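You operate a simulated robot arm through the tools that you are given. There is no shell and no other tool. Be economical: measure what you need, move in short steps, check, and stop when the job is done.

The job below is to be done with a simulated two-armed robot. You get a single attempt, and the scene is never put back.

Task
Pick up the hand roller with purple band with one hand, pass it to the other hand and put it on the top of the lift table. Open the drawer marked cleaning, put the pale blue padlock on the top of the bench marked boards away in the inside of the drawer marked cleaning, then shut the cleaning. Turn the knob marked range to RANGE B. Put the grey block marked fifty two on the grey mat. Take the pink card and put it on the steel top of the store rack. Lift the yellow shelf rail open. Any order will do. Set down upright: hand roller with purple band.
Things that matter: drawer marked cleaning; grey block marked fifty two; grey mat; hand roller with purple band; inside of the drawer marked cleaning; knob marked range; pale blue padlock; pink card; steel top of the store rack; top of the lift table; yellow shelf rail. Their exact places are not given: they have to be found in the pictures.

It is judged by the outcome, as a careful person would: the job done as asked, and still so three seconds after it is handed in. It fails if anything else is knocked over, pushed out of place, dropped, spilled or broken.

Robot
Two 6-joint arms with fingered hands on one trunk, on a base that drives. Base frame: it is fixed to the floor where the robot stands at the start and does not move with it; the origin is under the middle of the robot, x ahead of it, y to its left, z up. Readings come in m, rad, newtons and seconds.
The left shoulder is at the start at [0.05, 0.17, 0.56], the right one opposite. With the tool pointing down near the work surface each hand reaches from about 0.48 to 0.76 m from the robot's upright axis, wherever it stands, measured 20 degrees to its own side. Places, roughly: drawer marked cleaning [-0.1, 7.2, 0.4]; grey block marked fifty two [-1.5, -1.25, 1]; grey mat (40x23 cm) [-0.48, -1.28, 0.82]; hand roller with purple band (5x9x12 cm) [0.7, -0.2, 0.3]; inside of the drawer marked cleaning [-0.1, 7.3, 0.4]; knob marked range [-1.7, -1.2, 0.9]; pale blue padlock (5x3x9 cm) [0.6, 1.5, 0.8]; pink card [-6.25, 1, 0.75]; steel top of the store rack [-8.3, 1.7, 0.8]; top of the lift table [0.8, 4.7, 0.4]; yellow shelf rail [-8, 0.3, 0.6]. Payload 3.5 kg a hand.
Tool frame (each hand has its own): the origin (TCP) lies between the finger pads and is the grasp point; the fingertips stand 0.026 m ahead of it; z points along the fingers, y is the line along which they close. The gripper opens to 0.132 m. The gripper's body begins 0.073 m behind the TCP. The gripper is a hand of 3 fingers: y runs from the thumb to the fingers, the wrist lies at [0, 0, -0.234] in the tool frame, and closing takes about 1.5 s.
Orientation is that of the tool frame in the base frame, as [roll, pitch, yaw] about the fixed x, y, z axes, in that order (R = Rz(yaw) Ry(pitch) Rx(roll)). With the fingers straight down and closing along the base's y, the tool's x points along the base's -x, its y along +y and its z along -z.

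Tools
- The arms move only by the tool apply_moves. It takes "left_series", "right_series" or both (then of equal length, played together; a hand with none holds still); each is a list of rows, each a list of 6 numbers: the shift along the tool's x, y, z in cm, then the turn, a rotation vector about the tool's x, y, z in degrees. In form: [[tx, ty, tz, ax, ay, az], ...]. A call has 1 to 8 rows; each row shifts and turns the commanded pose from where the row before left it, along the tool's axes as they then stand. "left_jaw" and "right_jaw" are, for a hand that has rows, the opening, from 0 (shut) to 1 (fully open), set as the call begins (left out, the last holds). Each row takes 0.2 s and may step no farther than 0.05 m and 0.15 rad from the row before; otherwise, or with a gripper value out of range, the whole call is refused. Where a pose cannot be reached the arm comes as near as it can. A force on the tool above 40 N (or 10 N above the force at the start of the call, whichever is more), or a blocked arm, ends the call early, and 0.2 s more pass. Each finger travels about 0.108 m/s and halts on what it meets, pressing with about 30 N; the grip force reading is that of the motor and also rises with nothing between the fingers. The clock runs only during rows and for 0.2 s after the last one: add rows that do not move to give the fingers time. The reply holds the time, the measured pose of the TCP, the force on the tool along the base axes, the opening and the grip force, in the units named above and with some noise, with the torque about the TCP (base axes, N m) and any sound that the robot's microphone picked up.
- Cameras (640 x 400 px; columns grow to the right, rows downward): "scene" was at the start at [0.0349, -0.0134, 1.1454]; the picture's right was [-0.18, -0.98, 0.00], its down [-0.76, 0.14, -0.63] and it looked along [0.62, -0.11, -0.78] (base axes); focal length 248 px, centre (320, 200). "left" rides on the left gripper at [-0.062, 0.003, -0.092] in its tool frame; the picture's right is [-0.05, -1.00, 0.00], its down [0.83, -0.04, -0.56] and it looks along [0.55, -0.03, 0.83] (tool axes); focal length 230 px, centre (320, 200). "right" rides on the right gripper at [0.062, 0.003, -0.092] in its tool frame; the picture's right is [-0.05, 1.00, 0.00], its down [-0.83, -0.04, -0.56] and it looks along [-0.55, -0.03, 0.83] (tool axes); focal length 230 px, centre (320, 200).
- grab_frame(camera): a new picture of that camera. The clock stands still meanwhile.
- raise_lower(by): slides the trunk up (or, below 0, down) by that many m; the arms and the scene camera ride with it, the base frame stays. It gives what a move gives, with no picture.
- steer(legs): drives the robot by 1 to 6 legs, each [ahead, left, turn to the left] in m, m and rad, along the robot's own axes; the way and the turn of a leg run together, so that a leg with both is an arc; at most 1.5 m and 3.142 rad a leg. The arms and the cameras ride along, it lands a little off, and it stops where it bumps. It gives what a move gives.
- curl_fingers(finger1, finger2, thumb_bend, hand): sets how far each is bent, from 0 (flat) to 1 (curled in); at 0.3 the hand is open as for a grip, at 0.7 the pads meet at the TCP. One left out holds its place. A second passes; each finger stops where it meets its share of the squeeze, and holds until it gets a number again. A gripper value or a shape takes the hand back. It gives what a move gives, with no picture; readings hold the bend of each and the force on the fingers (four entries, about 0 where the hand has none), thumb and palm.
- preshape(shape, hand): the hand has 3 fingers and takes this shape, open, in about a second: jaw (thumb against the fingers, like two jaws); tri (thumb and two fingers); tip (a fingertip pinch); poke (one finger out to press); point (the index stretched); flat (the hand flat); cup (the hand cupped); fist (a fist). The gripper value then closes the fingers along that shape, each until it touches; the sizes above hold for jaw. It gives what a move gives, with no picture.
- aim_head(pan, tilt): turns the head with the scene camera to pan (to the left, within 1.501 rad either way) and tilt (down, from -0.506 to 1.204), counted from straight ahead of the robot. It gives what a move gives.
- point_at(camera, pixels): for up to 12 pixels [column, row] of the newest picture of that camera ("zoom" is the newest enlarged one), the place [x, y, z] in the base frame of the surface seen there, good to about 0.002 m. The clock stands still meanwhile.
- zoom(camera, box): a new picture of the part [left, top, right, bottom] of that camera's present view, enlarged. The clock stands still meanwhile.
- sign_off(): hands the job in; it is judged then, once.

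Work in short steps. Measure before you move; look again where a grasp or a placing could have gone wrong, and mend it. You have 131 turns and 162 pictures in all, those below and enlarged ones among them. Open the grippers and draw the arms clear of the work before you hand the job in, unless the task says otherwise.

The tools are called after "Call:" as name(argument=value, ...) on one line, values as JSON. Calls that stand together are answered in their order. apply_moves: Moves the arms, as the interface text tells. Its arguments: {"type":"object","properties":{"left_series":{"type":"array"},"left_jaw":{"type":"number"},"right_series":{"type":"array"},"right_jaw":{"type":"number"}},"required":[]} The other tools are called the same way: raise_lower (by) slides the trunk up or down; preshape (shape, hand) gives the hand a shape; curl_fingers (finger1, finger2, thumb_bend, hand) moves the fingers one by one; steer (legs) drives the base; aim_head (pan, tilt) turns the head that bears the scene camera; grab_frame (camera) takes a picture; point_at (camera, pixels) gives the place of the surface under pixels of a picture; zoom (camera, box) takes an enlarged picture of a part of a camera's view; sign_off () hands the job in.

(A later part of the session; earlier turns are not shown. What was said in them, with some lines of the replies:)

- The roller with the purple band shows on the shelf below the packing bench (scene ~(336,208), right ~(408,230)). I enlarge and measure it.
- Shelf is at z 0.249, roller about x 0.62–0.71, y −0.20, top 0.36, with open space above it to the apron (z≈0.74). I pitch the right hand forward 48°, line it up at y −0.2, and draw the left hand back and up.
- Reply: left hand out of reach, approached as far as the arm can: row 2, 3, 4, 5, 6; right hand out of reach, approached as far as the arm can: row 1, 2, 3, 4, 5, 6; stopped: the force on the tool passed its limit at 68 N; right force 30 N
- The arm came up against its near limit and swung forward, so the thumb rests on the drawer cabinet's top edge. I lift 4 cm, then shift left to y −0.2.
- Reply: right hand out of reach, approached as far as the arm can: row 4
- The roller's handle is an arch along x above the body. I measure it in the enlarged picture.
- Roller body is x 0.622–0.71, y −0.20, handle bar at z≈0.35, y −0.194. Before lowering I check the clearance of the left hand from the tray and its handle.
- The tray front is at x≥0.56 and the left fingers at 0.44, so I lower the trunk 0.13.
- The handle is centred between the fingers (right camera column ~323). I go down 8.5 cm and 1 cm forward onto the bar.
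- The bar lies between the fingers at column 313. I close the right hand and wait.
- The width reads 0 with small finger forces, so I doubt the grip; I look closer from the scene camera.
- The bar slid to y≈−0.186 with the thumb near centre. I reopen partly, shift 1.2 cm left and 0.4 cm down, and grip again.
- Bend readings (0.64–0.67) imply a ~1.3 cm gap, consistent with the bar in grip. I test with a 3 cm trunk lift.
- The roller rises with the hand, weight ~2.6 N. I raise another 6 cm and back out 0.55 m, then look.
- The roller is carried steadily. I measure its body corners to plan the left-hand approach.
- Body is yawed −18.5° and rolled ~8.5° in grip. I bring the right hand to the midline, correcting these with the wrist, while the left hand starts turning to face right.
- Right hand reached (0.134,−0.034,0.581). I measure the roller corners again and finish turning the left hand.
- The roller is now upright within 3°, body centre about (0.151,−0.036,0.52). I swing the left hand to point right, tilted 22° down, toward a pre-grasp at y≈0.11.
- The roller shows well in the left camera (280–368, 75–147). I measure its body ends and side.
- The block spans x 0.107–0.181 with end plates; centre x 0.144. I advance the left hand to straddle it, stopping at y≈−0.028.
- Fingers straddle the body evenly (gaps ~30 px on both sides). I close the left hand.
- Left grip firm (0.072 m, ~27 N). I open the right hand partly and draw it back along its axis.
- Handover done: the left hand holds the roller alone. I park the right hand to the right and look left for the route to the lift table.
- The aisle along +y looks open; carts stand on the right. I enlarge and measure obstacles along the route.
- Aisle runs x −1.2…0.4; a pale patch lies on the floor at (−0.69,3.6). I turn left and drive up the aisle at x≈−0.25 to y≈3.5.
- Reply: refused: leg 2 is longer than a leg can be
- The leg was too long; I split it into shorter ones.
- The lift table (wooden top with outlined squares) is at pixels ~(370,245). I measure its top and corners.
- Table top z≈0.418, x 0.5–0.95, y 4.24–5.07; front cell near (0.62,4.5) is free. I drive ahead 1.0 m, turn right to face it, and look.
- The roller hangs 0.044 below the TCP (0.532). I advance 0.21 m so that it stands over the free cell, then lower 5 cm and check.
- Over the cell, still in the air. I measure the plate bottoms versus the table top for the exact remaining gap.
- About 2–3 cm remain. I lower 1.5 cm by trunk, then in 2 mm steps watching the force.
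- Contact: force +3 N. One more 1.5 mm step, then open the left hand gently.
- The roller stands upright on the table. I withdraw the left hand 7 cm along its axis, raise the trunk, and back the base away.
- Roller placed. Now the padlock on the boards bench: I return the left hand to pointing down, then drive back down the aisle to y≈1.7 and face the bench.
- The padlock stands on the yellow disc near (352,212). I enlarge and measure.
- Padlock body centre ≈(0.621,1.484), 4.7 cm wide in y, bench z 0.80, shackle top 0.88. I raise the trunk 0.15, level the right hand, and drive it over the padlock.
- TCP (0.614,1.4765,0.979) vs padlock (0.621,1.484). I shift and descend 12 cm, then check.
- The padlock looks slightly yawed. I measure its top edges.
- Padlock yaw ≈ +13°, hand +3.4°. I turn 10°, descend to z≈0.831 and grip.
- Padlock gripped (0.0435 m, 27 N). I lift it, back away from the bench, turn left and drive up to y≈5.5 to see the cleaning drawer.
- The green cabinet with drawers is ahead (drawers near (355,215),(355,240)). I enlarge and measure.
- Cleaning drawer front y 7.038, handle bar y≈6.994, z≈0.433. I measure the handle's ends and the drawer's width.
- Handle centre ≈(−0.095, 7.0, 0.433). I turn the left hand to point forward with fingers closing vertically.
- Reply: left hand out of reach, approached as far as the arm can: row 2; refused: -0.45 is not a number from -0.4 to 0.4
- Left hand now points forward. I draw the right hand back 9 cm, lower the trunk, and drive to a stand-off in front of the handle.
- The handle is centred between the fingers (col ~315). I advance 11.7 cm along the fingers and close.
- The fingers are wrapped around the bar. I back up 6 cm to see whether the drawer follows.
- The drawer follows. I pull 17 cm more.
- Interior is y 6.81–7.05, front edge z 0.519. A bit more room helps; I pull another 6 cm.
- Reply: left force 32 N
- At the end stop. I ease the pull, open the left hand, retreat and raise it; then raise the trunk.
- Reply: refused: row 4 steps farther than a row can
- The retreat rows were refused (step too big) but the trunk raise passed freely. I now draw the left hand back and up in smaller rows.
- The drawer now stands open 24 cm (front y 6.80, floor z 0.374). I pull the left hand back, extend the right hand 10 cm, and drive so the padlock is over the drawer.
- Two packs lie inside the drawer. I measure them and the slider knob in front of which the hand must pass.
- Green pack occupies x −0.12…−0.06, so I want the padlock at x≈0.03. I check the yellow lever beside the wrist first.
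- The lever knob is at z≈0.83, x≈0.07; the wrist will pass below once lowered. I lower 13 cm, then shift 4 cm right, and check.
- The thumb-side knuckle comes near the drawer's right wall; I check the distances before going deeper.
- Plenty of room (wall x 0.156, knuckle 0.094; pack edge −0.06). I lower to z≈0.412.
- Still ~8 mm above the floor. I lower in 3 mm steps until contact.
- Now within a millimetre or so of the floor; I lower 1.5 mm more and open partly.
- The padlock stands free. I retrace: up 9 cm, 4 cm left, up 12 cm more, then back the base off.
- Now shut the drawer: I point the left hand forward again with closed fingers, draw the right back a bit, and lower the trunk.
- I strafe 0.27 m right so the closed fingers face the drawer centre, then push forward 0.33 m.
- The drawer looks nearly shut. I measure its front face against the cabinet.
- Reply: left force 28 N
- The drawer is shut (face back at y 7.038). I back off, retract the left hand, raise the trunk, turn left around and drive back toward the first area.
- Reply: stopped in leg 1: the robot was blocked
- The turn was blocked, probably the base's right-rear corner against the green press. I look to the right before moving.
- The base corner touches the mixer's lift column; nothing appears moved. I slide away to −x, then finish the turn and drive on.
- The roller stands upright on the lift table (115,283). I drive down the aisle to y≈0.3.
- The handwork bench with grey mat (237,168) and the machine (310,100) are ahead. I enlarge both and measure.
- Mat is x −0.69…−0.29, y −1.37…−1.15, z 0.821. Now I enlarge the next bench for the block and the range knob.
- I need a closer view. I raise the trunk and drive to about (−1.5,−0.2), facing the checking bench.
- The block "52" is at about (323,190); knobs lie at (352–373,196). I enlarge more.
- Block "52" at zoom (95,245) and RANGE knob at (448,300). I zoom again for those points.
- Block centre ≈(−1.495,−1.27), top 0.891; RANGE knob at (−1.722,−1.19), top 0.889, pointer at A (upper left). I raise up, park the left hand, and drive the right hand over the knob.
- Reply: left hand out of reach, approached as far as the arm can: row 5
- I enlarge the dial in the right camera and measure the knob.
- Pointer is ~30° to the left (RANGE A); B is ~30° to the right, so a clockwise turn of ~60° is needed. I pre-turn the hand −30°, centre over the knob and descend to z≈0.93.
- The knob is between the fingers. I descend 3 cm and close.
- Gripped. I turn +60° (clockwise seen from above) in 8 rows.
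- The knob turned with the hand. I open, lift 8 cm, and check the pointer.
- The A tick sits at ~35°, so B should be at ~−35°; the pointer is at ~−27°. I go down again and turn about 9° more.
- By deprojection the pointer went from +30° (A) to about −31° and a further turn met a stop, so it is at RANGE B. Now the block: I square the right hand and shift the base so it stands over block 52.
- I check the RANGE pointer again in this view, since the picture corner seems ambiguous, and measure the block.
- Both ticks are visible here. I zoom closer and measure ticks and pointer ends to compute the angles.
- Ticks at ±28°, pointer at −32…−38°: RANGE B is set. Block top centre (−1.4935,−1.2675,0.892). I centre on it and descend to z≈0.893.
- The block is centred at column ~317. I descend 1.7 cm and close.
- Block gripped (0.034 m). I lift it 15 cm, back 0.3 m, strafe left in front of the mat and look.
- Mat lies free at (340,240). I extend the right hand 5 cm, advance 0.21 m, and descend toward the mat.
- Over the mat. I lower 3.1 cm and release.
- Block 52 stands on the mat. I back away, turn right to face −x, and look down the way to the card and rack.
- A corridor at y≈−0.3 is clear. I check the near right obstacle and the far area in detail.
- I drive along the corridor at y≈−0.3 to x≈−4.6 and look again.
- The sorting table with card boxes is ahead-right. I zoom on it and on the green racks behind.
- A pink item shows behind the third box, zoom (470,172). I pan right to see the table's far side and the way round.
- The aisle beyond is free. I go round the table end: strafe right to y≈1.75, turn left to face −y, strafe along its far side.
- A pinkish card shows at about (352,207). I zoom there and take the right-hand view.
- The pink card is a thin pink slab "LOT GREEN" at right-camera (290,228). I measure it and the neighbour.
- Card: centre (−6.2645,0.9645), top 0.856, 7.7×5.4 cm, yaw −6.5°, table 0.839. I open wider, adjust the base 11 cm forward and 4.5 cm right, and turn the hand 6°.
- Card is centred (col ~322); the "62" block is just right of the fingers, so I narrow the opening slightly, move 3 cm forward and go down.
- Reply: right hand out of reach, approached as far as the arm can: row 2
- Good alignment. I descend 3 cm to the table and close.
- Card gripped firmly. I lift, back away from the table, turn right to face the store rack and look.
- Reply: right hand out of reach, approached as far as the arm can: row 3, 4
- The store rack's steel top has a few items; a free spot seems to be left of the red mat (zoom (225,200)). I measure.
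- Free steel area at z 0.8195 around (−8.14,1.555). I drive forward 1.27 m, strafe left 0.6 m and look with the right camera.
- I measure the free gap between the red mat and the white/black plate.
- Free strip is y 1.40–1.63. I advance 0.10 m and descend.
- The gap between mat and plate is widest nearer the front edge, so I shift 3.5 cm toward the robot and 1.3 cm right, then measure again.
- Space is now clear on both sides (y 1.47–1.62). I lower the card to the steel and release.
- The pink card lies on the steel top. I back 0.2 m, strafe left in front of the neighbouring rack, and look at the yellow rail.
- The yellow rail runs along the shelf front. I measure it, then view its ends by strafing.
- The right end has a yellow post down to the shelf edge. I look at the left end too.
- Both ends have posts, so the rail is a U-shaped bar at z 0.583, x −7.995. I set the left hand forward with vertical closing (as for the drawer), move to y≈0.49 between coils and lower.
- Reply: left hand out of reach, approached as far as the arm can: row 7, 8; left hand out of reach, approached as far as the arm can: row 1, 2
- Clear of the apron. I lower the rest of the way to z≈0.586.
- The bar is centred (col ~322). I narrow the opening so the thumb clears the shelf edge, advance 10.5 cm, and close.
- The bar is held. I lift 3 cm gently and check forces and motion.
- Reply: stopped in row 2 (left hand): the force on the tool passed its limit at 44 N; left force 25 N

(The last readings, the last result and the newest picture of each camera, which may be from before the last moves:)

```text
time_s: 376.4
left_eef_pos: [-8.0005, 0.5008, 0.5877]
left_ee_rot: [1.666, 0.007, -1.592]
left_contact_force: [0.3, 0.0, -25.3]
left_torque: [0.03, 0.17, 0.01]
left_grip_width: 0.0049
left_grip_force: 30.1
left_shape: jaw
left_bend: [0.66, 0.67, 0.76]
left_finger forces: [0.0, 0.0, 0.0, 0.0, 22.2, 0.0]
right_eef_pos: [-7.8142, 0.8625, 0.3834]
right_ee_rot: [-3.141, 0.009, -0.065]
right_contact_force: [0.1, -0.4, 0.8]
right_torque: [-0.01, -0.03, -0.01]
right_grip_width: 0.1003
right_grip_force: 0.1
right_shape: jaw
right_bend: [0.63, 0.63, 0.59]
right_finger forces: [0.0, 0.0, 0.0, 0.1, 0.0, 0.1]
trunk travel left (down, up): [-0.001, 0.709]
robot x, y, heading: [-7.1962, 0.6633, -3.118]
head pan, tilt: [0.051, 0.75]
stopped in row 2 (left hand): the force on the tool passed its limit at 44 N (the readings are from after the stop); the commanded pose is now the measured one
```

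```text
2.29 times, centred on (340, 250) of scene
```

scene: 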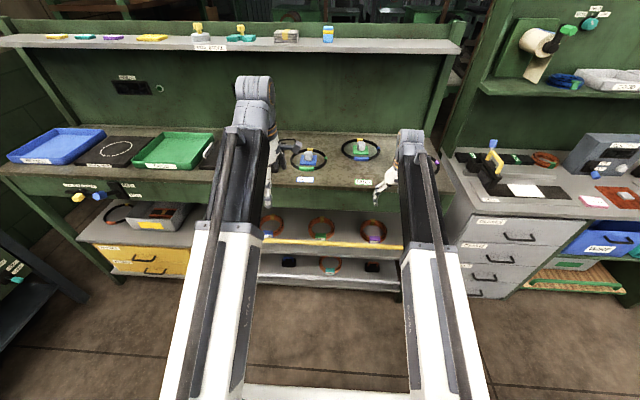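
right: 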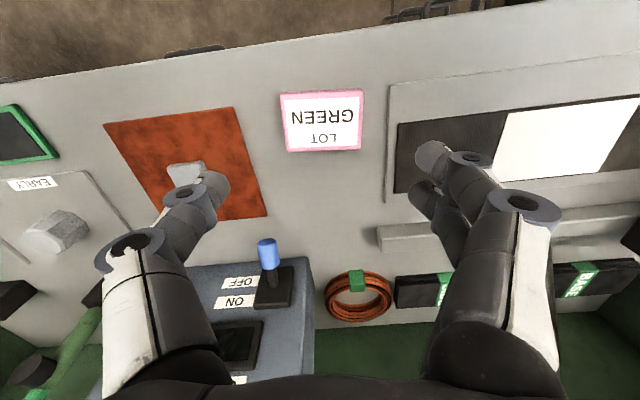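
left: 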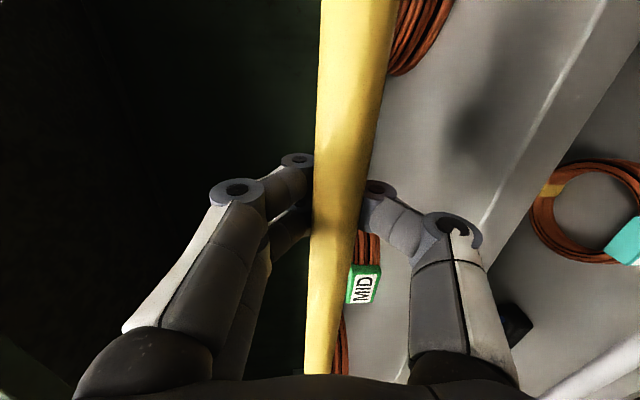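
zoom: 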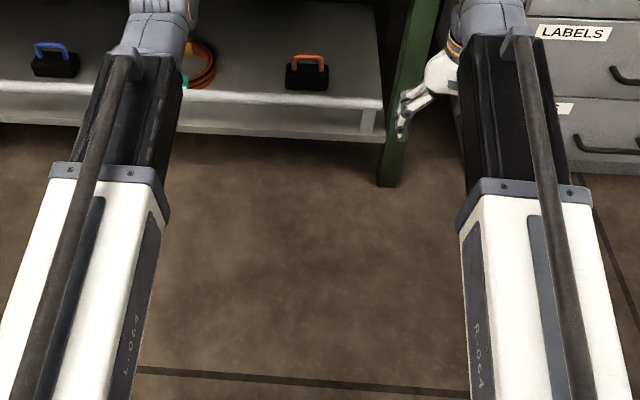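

Vertical lifting at mid-span is resisted (44 N). I test a gentle 1.5 cm pull outward to see whether it swings on its feet.

Call:
apply_moves(left_series=[[0, 0, -0.5, 0, 0, 0], [0, 0, -0.5, 0, 0, 0], [0, 0, -0.5, 0, 0, 0]])

Call:
grab_frame(camera="left")

Call:
point_at(camera="left", pixels=[[355, 50], [345, 120], [335, 200], [325, 300], [320, 350]])

```text
time_s: 377.2
left_eef_pos: [-7.9865, 0.502, 0.5887]
left_ee_rot: [1.664, 0.009, -1.596]
left_contact_force: [-4.7, 0.0, -35.9]
left_torque: [-0.01, 0.42, 0.0]
left_grip_width: 0.0054
left_grip_force: 30.4
left_shape: jaw
left_bend: [0.67, 0.67, 0.77]
left_finger forces: [0.0, 0.1, 0.1, 0.0, 33.4, 0.0]
right_eef_pos: [-7.8157, 0.8622, 0.3817]
right_ee_rot: [-3.14, 0.005, -0.066]
right_contact_force: [-1.2, -0.9, -0.5]
right_torque: [-0.01, 0.01, -0.01]
right_grip_width: 0.1
right_grip_force: 0.0
right_shape: jaw
right_bend: [0.63, 0.63, 0.59]
right_finger forces: [0.0, 0.0, 0.0, 0.0, 0.0, 0.0]
trunk travel left (down, up): [-0.001, 0.709]
robot x, y, heading: [-7.1987, 0.6654, -3.123]
head pan, tilt: [0.051, 0.75]
```

```text
23 pictures are left
```

left: 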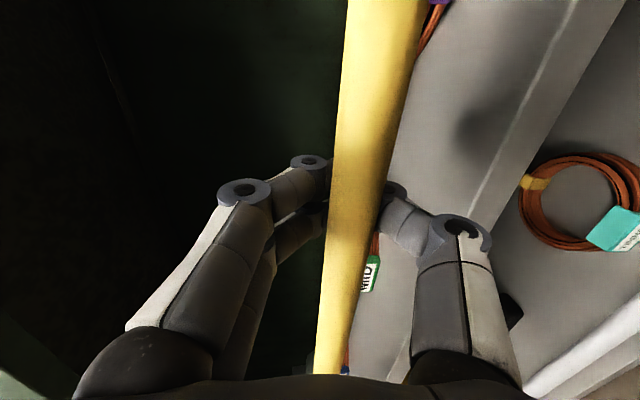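

```text
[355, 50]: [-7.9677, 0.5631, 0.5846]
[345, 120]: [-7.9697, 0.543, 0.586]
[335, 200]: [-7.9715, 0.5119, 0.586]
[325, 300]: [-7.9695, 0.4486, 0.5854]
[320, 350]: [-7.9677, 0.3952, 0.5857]
```

The bar came out 2.7 cm and up 0.4 cm: it swings outward about an axis along y. I follow it, pulling 4 cm further out with a slight rise.

Call:
apply_moves(left_series=[[0, 0, -1, 0, 0, 0], [0, 0, -1, 0, 0, 0], [0, 0, -1, 0, 0, 0], [0, 0, -1, 0, 0, 0]])

Call:
grab_frame(camera="left")

Call:
point_at(camera="left", pixels=[[345, 20], [340, 60], [335, 100], [380, 60], [335, 200], [325, 300], [320, 350]])

```text
time_s: 377.8
left_eef_pos: [-7.9696, 0.5024, 0.5858]
left_ee_rot: [1.681, 0.009, -1.595]
left_contact_force: [-9.4, 0.9, -28.2]
left_torque: [-0.04, 0.47, 0.01]
left_grip_width: 0.0041
left_grip_force: 29.6
left_shape: jaw
left_bend: [0.67, 0.67, 0.77]
left_finger forces: [0.1, 0.1, 0.0, 0.1, 29.0, 0.0]
right_eef_pos: [-7.8149, 0.8625, 0.3846]
right_ee_rot: [-3.141, 0.007, -0.065]
right_contact_force: [-0.7, 0.7, 0.1]
right_torque: [0.01, 0.02, 0.0]
right_grip_width: 0.0997
right_grip_force: 0.1
right_shape: jaw
right_bend: [0.63, 0.63, 0.59]
right_finger forces: [0.1, 0.0, 0.1, 0.1, 0.1, 0.0]
trunk travel left (down, up): [-0.001, 0.709]
robot x, y, heading: [-7.2005, 0.6683, -3.115]
head pan, tilt: [0.051, 0.75]
stopped in row 2 (left hand): the force on the tool passed its limit at 47 N (the readings are from after the stop); the commanded pose is now the measured one
```

```text
22 pictures are left
```

left: 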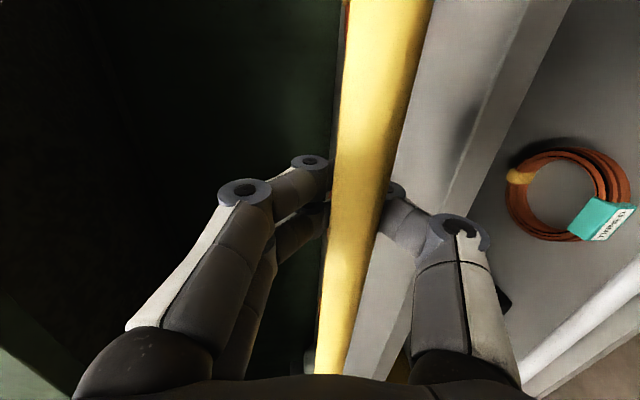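

```text
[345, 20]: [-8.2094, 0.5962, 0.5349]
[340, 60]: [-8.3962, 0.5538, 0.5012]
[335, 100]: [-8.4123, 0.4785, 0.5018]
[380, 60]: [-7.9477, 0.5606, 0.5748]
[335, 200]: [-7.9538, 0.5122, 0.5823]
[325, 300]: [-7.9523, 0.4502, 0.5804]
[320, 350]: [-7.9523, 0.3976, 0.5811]
```

The bar describes a small arc about an axis near the shelf edge (z≈0.53): outward, then downward. I follow the arc outward and down in small rows.

Call:
apply_moves(left_series=[[0, -0.6, -0.8, 0, 0, 0], [0, -0.7, -0.9, 0, 0, 0], [0, -0.9, -0.7, 0, 0, 0], [0, -0.9, -0.4, 0, 0, 0], [0, 0, 0, 0, 0, 0]])

Call:
grab_frame(camera="left")

Call:
point_at(camera="left", pixels=[[380, 40], [370, 100], [350, 150], [345, 200], [335, 250], [330, 300], [325, 350]])

```text
time_s: 378.6
left_eef_pos: [-7.9469, 0.5015, 0.5666]
left_ee_rot: [1.678, 0.008, -1.595]
left_contact_force: [-17.2, 0.6, -20.7]
left_torque: [0.02, 0.61, 0.0]
left_grip_width: 0.0021
left_grip_force: 30.6
left_shape: jaw
left_bend: [0.67, 0.67, 0.76]
left_finger forces: [0.0, 0.0, 0.0, 0.0, 25.9, 0.0]
right_eef_pos: [-7.8151, 0.8627, 0.3846]
right_ee_rot: [-3.141, 0.008, -0.066]
right_contact_force: [-0.4, 0.6, 0.1]
right_torque: [0.01, 0.0, 0.02]
right_grip_width: 0.0999
right_grip_force: 0.1
right_shape: jaw
right_bend: [0.63, 0.63, 0.59]
right_finger forces: [0.0, 0.0, 0.0, 0.1, 0.1, 0.1]
trunk travel left (down, up): [-0.001, 0.709]
robot x, y, heading: [-7.2011, 0.6672, -3.116]
head pan, tilt: [0.051, 0.75]
stopped in row 4 (left hand): the force on the tool passed its limit at 40 N (the readings are from after the stop); the commanded pose is now the measured one
```

```text
21 pictures are left
```

left: 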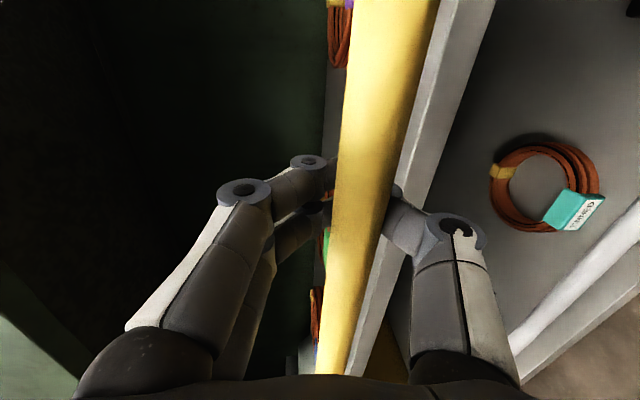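

```text
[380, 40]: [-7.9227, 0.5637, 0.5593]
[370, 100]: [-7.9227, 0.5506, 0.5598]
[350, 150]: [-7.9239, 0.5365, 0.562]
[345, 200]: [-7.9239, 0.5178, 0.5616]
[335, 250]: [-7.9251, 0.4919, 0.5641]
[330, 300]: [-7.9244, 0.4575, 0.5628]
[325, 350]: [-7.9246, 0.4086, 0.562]
```

Fitting the path gives a hinge at about (−7.975, z 0.525), radius 0.06; the rail is now ~53° over. I continue the arc down to ~90°.

Call:
apply_moves(left_series=[[0, -0.9, -0.35, 0, 0, 0], [0, -1, -0.3, 0, 0, 0], [0, -1, -0.15, 0, 0, 0], [0, -1, -0.05, 0, 0, 0], [0, 0, 0, 0, 0, 0]])

Call:
grab_frame(camera="left")

Call:
point_at(camera="left", pixels=[[380, 40], [370, 100], [350, 150], [345, 200], [335, 250], [330, 300], [325, 350]])

```text
time_s: 379.8
left_eef_pos: [-7.9341, 0.5016, 0.5329]
left_ee_rot: [1.669, 0.009, -1.595]
left_contact_force: [-2.2, -0.7, -2.1]
left_torque: [-0.02, 0.1, -0.04]
left_grip_width: 0.0007
left_grip_force: 29.8
left_shape: jaw
left_bend: [0.67, 0.67, 0.73]
left_finger forces: [0.1, 0.0, 0.1, 0.1, 3.0, 0.0]
right_eef_pos: [-7.8154, 0.8649, 0.3849]
right_ee_rot: [3.14, 0.008, -0.065]
right_contact_force: [-0.2, -0.1, -0.1]
right_torque: [0.01, 0.01, -0.01]
right_grip_width: 0.0999
right_grip_force: 0.0
right_shape: jaw
right_bend: [0.63, 0.63, 0.59]
right_finger forces: [0.1, 0.1, 0.1, 0.0, 0.0, 0.0]
trunk travel left (down, up): [-0.001, 0.709]
robot x, y, heading: [-7.2011, 0.6659, -3.12]
head pan, tilt: [0.051, 0.75]
```

```text
20 pictures are left
```

left: 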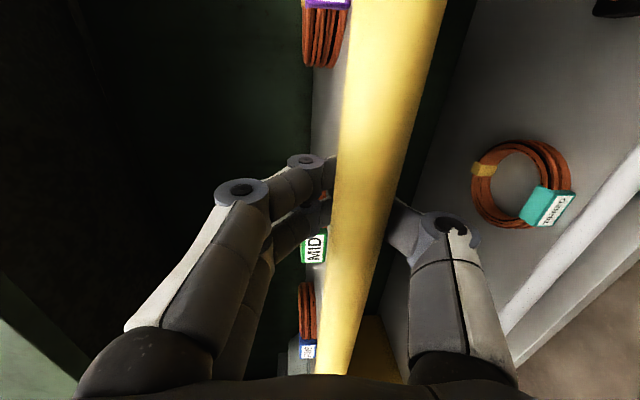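

```text
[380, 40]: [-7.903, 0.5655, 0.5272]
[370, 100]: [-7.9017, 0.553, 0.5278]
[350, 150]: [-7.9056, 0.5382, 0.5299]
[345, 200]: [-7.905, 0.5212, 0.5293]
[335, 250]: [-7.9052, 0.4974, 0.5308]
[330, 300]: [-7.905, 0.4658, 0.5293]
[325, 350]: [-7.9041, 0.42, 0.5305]
```

At ~90° with little force. I continue another ~40° of the arc (down and slightly in) to find its end stop.

Call:
apply_moves(left_series=[[0, -1, 0.05, 0, 0, 0], [0, -1, 0.25, 0, 0, 0], [0, -1, 0.45, 0, 0, 0], [0, -0.8, 0.6, 0, 0, 0], [0, 0, 0, 0, 0, 0]])

Call:
grab_frame(camera="left")

Call:
point_at(camera="left", pixels=[[380, 40], [370, 100], [350, 150], [345, 200], [335, 250], [330, 300], [325, 350]])

```text
time_s: 381.0
left_eef_pos: [-7.9429, 0.5027, 0.4931]
left_ee_rot: [1.667, 0.01, -1.596]
left_contact_force: [0.2, 0.0, -1.7]
left_torque: [0.01, 0.05, 0.02]
left_grip_width: 0.0008
left_grip_force: 30.6
left_shape: jaw
left_bend: [0.67, 0.67, 0.73]
left_finger forces: [0.1, 0.0, 0.1, 0.0, 2.2, 0.0]
right_eef_pos: [-7.8156, 0.8629, 0.3845]
right_ee_rot: [3.14, 0.007, -0.066]
right_contact_force: [-0.8, 0.4, 0.4]
right_torque: [0.0, 0.0, -0.01]
right_grip_width: 0.1001
right_grip_force: 0.1
right_shape: jaw
right_bend: [0.63, 0.63, 0.59]
right_finger forces: [0.0, 0.0, 0.0, 0.0, 0.0, 0.0]
trunk travel left (down, up): [-0.001, 0.709]
robot x, y, heading: [-7.2005, 0.6656, -3.118]
head pan, tilt: [0.051, 0.75]
```

```text
19 pictures are left
```

left: 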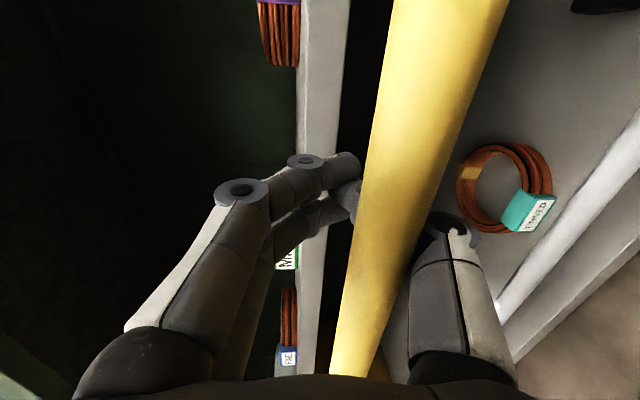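

```text
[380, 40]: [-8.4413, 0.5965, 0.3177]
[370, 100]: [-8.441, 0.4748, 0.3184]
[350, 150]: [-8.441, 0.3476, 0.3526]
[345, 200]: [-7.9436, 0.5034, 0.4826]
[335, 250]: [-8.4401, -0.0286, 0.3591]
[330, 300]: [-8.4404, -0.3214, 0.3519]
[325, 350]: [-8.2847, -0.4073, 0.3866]
```

The bar has shifted in the grip; I measure where it is now.

Call:
point_at(camera="left", pixels=[[440, 40], [425, 100], [410, 150], [400, 200], [385, 250], [375, 300], [360, 350]])

Call:
zoom(camera="left", box=[260, 120, 500, 270])

```text
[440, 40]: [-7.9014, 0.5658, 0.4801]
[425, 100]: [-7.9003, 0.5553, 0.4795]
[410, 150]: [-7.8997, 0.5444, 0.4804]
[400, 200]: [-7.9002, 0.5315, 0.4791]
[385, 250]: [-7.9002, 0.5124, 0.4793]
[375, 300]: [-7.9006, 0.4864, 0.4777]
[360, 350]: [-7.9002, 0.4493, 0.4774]
```

```text
2.67 times, centred on (380, 195) of left
```

zoom: 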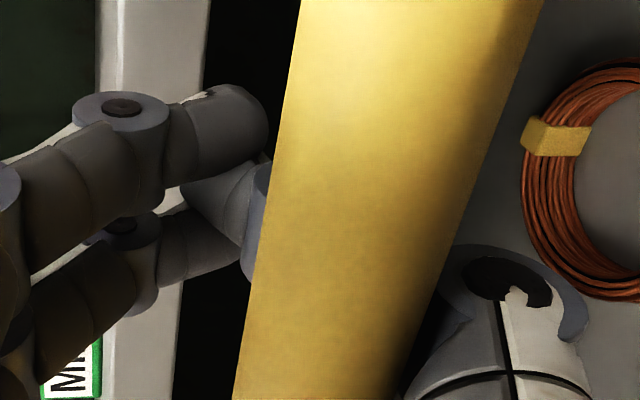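

The bar follows a larger circle (r≈0.084 about (−7.977,0.497)) and is at ~100°. I keep lowering it gently on the thumb to find its rest.

Call:
apply_moves(left_series=[[0, -1, 0, 0, 0, 0], [0, -1, 0, 0, 0, 0], [0, -1, 0, 0, 0, 0], [0, -1, 0, 0, 0, 0], [0, 0, 0, 0, 0, 0]])

Call:
grab_frame(camera="left")

Call:
point_at(camera="left", pixels=[[440, 40], [425, 100], [410, 150], [400, 200], [385, 250], [375, 300], [360, 350], [300, 100]])

```text
time_s: 382.2
left_eef_pos: [-7.9397, 0.5006, 0.4541]
left_ee_rot: [1.672, 0.008, -1.593]
left_contact_force: [-1.7, -0.1, -0.7]
left_torque: [0.0, 0.02, -0.01]
left_grip_width: 0.0005
left_grip_force: 29.9
left_shape: jaw
left_bend: [0.67, 0.67, 0.73]
left_finger forces: [0.0, 0.0, 0.0, 0.0, 1.7, 0.0]
right_eef_pos: [-7.8161, 0.8644, 0.385]
right_ee_rot: [3.14, 0.009, -0.066]
right_contact_force: [0.3, -0.8, 0.3]
right_torque: [-0.02, 0.04, 0.01]
right_grip_width: 0.1
right_grip_force: 0.0
right_shape: jaw
right_bend: [0.63, 0.63, 0.59]
right_finger forces: [0.1, 0.1, 0.0, 0.0, 0.0, 0.1]
trunk travel left (down, up): [-0.001, 0.709]
robot x, y, heading: [-7.2007, 0.666, -3.121]
head pan, tilt: [0.051, 0.75]
```

```text
17 pictures are left
```

left: 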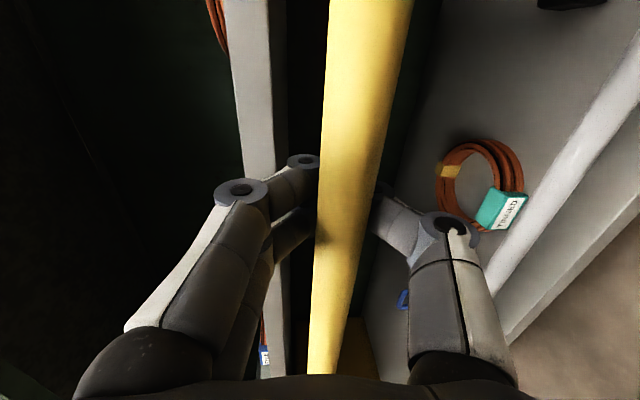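

```text
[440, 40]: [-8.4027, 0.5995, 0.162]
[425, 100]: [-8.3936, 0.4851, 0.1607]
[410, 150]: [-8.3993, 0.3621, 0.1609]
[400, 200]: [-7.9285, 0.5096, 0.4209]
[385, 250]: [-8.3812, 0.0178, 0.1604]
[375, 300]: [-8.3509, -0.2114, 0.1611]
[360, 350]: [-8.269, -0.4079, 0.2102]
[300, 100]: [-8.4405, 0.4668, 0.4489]
```

It still follows freely. I lower 3 cm more with a slight inward arc and measure the bar.

Call:
apply_moves(left_series=[[0, -1, 0.3, 0, 0, 0], [0, -1, 0.5, 0, 0, 0], [0, -1, 0.7, 0, 0, 0], [0, 0, 0, 0, 0, 0]])

Call:
grab_frame(camera="left")

Call:
point_at(camera="left", pixels=[[320, 60], [340, 60], [360, 60], [380, 60], [400, 60], [330, 250], [350, 250], [370, 250], [390, 250]])

```text
time_s: 383.2
left_eef_pos: [-7.9429, 0.5031, 0.4461]
left_ee_rot: [1.671, 0.009, -1.6]
left_contact_force: [-1.4, -0.4, -0.7]
left_torque: [0.02, 0.03, 0.04]
left_grip_width: 0.0007
left_grip_force: 30.0
left_shape: jaw
left_bend: [0.67, 0.67, 0.73]
left_finger forces: [0.1, 0.0, 0.1, 0.0, 1.2, 0.0]
left hand out of reach, approached as far as the arm can: row 1, 2, 3
right_eef_pos: [-7.8146, 0.8627, 0.3844]
right_ee_rot: [3.139, 0.009, -0.066]
right_contact_force: [-0.2, -0.1, -0.4]
right_torque: [0.02, 0.01, -0.01]
right_grip_width: 0.0999
right_grip_force: 0.0
right_shape: jaw
right_bend: [0.63, 0.63, 0.59]
right_finger forces: [0.1, 0.1, 0.0, 0.1, 0.1, 0.0]
trunk travel left (down, up): [-0.001, 0.709]
robot x, y, heading: [-7.2, 0.6646, -3.117]
head pan, tilt: [0.051, 0.75]
```

```text
16 pictures are left
```

left: 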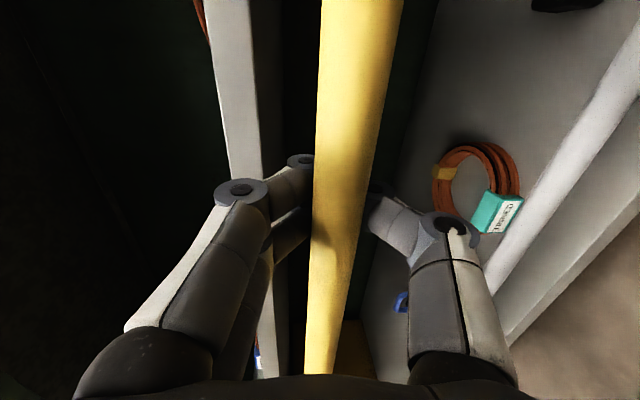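

```text
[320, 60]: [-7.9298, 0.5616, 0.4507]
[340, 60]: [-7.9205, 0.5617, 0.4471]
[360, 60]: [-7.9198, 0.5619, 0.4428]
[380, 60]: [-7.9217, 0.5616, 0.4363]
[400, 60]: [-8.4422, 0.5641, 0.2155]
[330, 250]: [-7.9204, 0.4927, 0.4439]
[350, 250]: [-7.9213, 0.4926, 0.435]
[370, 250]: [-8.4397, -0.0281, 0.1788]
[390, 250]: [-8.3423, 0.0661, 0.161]
```

The rail is ~133° over and the arm is at its lower limit. I open the hand, draw back, and see where the rail rests.

Call:
apply_moves(left_series=[[0, 0, 0, 0, 0, 0], [0, 0, 0, 0, 0, 0], [0, 0, 0, 0, 0, 0], [0, 0.5, -3, 0, 0, 0], [0, 0.5, -3, 0, 0, 0], [0, 0, -3, 0, 0, 0]], left_jaw=0.6)

Call:
grab_frame(camera="left")

Call:
point_at(camera="left", pixels=[[300, 100], [315, 100], [330, 100], [345, 100], [360, 100], [300, 200], [320, 200], [340, 200], [360, 200], [280, 150], [380, 100]])

```text
time_s: 384.6
left_eef_pos: [-7.9013, 0.5016, 0.4576]
left_ee_rot: [1.669, 0.009, -1.594]
left_contact_force: [0.0, 0.5, 0.6]
left_torque: [0.03, 0.01, -0.01]
left_grip_width: 0.0791
left_grip_force: 0.1
left_shape: jaw
left_bend: [0.71, 0.71, 0.71]
left_finger forces: [0.0, 0.0, 0.0, 0.0, 0.0, 0.0]
left hand out of reach, approached as far as the arm can: row 5, 6
right_eef_pos: [-7.8151, 0.8641, 0.3856]
right_ee_rot: [3.14, 0.009, -0.065]
right_contact_force: [0.1, 0.0, -0.2]
right_torque: [0.02, -0.02, 0.0]
right_grip_width: 0.1002
right_grip_force: 0.1
right_shape: jaw
right_bend: [0.63, 0.63, 0.59]
right_finger forces: [0.0, 0.0, 0.0, 0.0, 0.0, 0.0]
trunk travel left (down, up): [-0.001, 0.709]
robot x, y, heading: [-7.2011, 0.6651, -3.12]
head pan, tilt: [0.051, 0.75]
```

```text
15 pictures are left
```

left: 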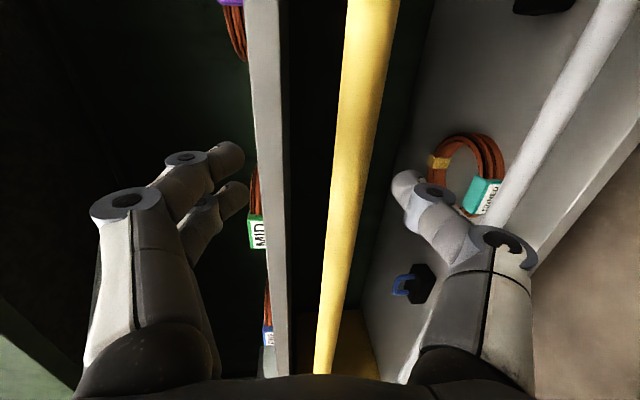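

```text
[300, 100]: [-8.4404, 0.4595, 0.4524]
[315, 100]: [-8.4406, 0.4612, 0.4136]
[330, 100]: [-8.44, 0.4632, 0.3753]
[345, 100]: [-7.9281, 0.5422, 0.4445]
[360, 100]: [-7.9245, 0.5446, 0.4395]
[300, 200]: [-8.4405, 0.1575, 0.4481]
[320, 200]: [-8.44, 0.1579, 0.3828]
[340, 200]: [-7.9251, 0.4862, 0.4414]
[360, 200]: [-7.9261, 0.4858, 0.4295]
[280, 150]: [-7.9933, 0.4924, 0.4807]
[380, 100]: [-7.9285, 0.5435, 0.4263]
```

The rail stays where left (bar at x −7.925, z 0.436). To bring it closer to fully open I back 4 cm, close the fingers, and nudge the bar inward with the fingertips.

Call:
steer(legs=[[-0.04, 0, 0]])

Call:
apply_moves(left_series=[[0, -0.5, 0, 0, 0, 0], [0, -0.5, 0, 0, 0, 0], [0, 0, 0, 0, 0, 0], [0, 0, 0, 0, 0, 0], [0, 0, 2.5, 0, 0, 0], [0, 0, 2.5, 0, 0, 0], [0, 0, 1.5, 0, 0, 0]], left_jaw=0)

Call:
grab_frame(camera="left")

Call:
point_at(camera="left", pixels=[[330, 60], [345, 60], [360, 60], [375, 60], [390, 60], [405, 60], [420, 60], [330, 280], [350, 280]])

```text
time_s: 385.4
left_eef_pos: [-7.8632, 0.5017, 0.4576]
left_ee_rot: [1.669, 0.008, -1.595]
left_contact_force: [-0.4, 0.2, 0.0]
left_torque: [-0.03, 0.0, -0.01]
left_grip_width: 0.0794
left_grip_force: 0.0
left_shape: jaw
left_bend: [0.71, 0.71, 0.71]
left_finger forces: [0.0, 0.0, 0.1, 0.0, 0.0, 0.1]
right_eef_pos: [-7.7762, 0.8647, 0.3848]
right_ee_rot: [3.139, 0.008, -0.065]
right_contact_force: [0.1, -0.7, -0.6]
right_torque: [0.02, -0.02, 0.01]
right_grip_width: 0.1
right_grip_force: 0.1
right_shape: jaw
right_bend: [0.63, 0.63, 0.59]
right_finger forces: [0.1, 0.0, 0.1, 0.1, 0.0, 0.0]
trunk travel left (down, up): [-0.001, 0.709]
robot x, y, heading: [-7.1577, 0.6669, -3.118]
head pan, tilt: [0.051, 0.75]
```

```text
time_s: 387.0
left_eef_pos: [-7.9118, 0.5024, 0.4422]
left_ee_rot: [1.67, 0.009, -1.594]
left_contact_force: [29.7, 1.1, -0.4]
left_torque: [-0.01, -0.25, 0.01]
left_grip_width: 0.0001
left_grip_force: 30.2
left_shape: jaw
left_bend: [0.72, 0.72, 0.76]
left_finger forces: [19.3, 21.4, 0.0, 0.0, 0.1, 0.1]
right_eef_pos: [-7.7745, 0.8641, 0.3875]
right_ee_rot: [3.14, 0.011, -0.063]
right_contact_force: [-1.2, -0.3, -0.1]
right_torque: [-0.01, -0.01, 0.0]
right_grip_width: 0.1001
right_grip_force: 0.0
right_shape: jaw
right_bend: [0.63, 0.63, 0.59]
right_finger forces: [0.1, 0.0, 0.0, 0.0, 0.1, 0.0]
trunk travel left (down, up): [-0.001, 0.709]
robot x, y, heading: [-7.1592, 0.6646, -3.123]
head pan, tilt: [0.051, 0.75]
stopped in row 7 (left hand): the force on the tool passed its limit at 60 N (the readings are from after the stop); the commanded pose is now the measured one
```

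```text
14 pictures are left
```

left: 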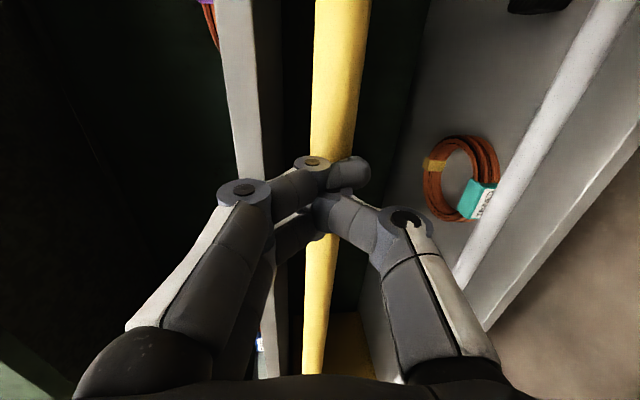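

```text
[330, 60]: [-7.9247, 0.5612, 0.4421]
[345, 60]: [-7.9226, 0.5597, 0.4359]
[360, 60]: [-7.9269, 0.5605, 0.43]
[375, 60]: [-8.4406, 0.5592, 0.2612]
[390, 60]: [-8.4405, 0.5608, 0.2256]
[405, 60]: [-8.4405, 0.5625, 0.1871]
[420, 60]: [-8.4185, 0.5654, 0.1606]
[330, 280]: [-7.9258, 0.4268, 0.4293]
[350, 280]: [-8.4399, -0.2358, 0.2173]
```

A 60 N push no longer moves it: the rail is at its open stop. I withdraw, open the gripper, raise the trunk and take a last look.

Call:
apply_moves(left_series=[[0, 0.2, -2, 0, 0, 0], [0, 0.2, -2, 0, 0, 0], [0, 0.2, -1, 0, 0, 0]])

Call:
raise_lower(by=0.4)

Call:
apply_moves(left_series=[[0, 0, 0, 0, 0, 0], [0, 0, 0, 0, 0, 0], [0, 0, 0, 0, 0, 0], [0, 0, 0, 0, 0, 0]], left_jaw=1, right_series=[[0, 0, 0, 0, 0, 0], [0, 0, 0, 0, 0, 0], [0, 0, 0, 0, 0, 0], [0, 0, 0, 0, 0, 0]], right_jaw=1)

Call:
grab_frame(camera="scene")

```text
time_s: 387.8
left_eef_pos: [-7.8642, 0.5013, 0.4551]
left_ee_rot: [1.67, 0.008, -1.595]
left_contact_force: [-0.3, -0.7, 0.6]
left_torque: [0.0, 0.0, 0.0]
left_grip_width: 0.0
left_grip_force: 29.9
left_shape: jaw
left_bend: [0.7, 0.7, 0.75]
left_finger forces: [0.1, 0.1, 0.0, 0.0, 0.0, 0.1]
right_eef_pos: [-7.7759, 0.8634, 0.3834]
right_ee_rot: [3.139, 0.009, -0.064]
right_contact_force: [-0.2, -0.3, 0.1]
right_torque: [0.02, -0.03, 0.0]
right_grip_width: 0.0998
right_grip_force: 0.0
right_shape: jaw
right_bend: [0.63, 0.63, 0.59]
right_finger forces: [0.0, 0.0, 0.1, 0.0, 0.0, 0.0]
trunk travel left (down, up): [-0.001, 0.709]
robot x, y, heading: [-7.1613, 0.6643, -3.12]
head pan, tilt: [0.051, 0.75]
```

```text
time_s: 391.6
left_eef_pos: [-7.865, 0.5013, 0.8551]
left_ee_rot: [1.671, 0.009, -1.596]
left_contact_force: [-0.3, 0.0, 0.5]
left_torque: [0.04, 0.0, -0.03]
left_grip_width: 0.0001
left_grip_force: 29.8
left_shape: jaw
left_bend: [0.7, 0.7, 0.75]
left_finger forces: [0.0, 0.1, 0.0, 0.0, 0.1, 0.0]
right_eef_pos: [-7.7753, 0.8646, 0.7852]
right_ee_rot: [3.139, 0.009, -0.064]
right_contact_force: [0.6, 0.0, -0.5]
right_torque: [-0.01, 0.01, 0.0]
right_grip_width: 0.0996
right_grip_force: 0.1
right_shape: jaw
right_bend: [0.63, 0.63, 0.59]
right_finger forces: [0.0, 0.1, 0.1, 0.0, 0.0, 0.1]
trunk travel left (down, up): [-0.401, 0.309]
robot x, y, heading: [-7.1604, 0.6646, -3.117]
head pan, tilt: [0.051, 0.75]
```

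```text
time_s: 392.6
left_eef_pos: [-7.865, 0.5004, 0.8546]
left_ee_rot: [1.67, 0.009, -1.595]
left_contact_force: [-0.2, -0.4, 0.6]
left_torque: [0.01, 0.01, 0.01]
left_grip_width: 0.1319
left_grip_force: 0.0
left_shape: jaw
left_bend: [0.3, 0.3, 0.3]
left_finger forces: [0.0, 0.1, 0.1, 0.0, 0.0, 0.0]
right_eef_pos: [-7.7749, 0.8637, 0.7845]
right_ee_rot: [3.139, 0.009, -0.067]
right_contact_force: [0.6, 0.8, 0.7]
right_torque: [0.04, 0.01, -0.01]
right_grip_width: 0.132
right_grip_force: 0.0
right_shape: jaw
right_bend: [0.3, 0.3, 0.3]
right_finger forces: [0.1, 0.0, 0.0, 0.1, 0.0, 0.0]
trunk travel left (down, up): [-0.401, 0.309]
robot x, y, heading: [-7.1594, 0.6657, -3.119]
head pan, tilt: [0.051, 0.75]
```

```text
13 pictures are left
```

scene: 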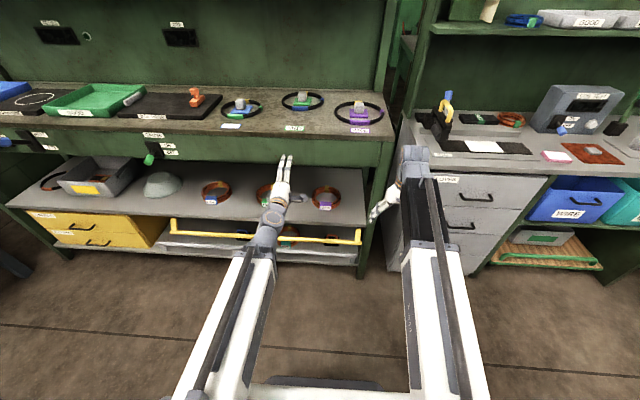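

The rail stays folded open, the coils stand undisturbed, and the pink card lies on the steel top (557,157). Both grippers are open and clear, so I hand in.

Call:
sign_off()

```text
The job is handed in.
```

I finished and handed in all six tasks. The main uncertainty is the rail: I opened it to its stop, but by pulling it outward and down, because it would not lift straight up.

- **Hand roller:** picked up with the right hand, passed to the left in mid-air, and set upright on the lift table. It was still standing when I drove past later.
- **Padlock and cleaning drawer:** the padlock is inside the drawer, clear of the two packs already there. The drawer front measured back at its closed position.
- **Range knob:** the pointer lines up with the RANGE B tick, and turning further met a stop.
- **Block fifty two:** on the grey mat.
- **Pink card:** flat on the steel top of the store rack, still there in the last picture.
- **Yellow shelf rail:** it swung out and over on a hinge at the shelf edge. It held that position after I let go, and a push of about 60 N did not move it further.

One thing went off plan: the base bumped the green mixer's lift column during a turn. Nothing looked moved in the picture I took straight after.
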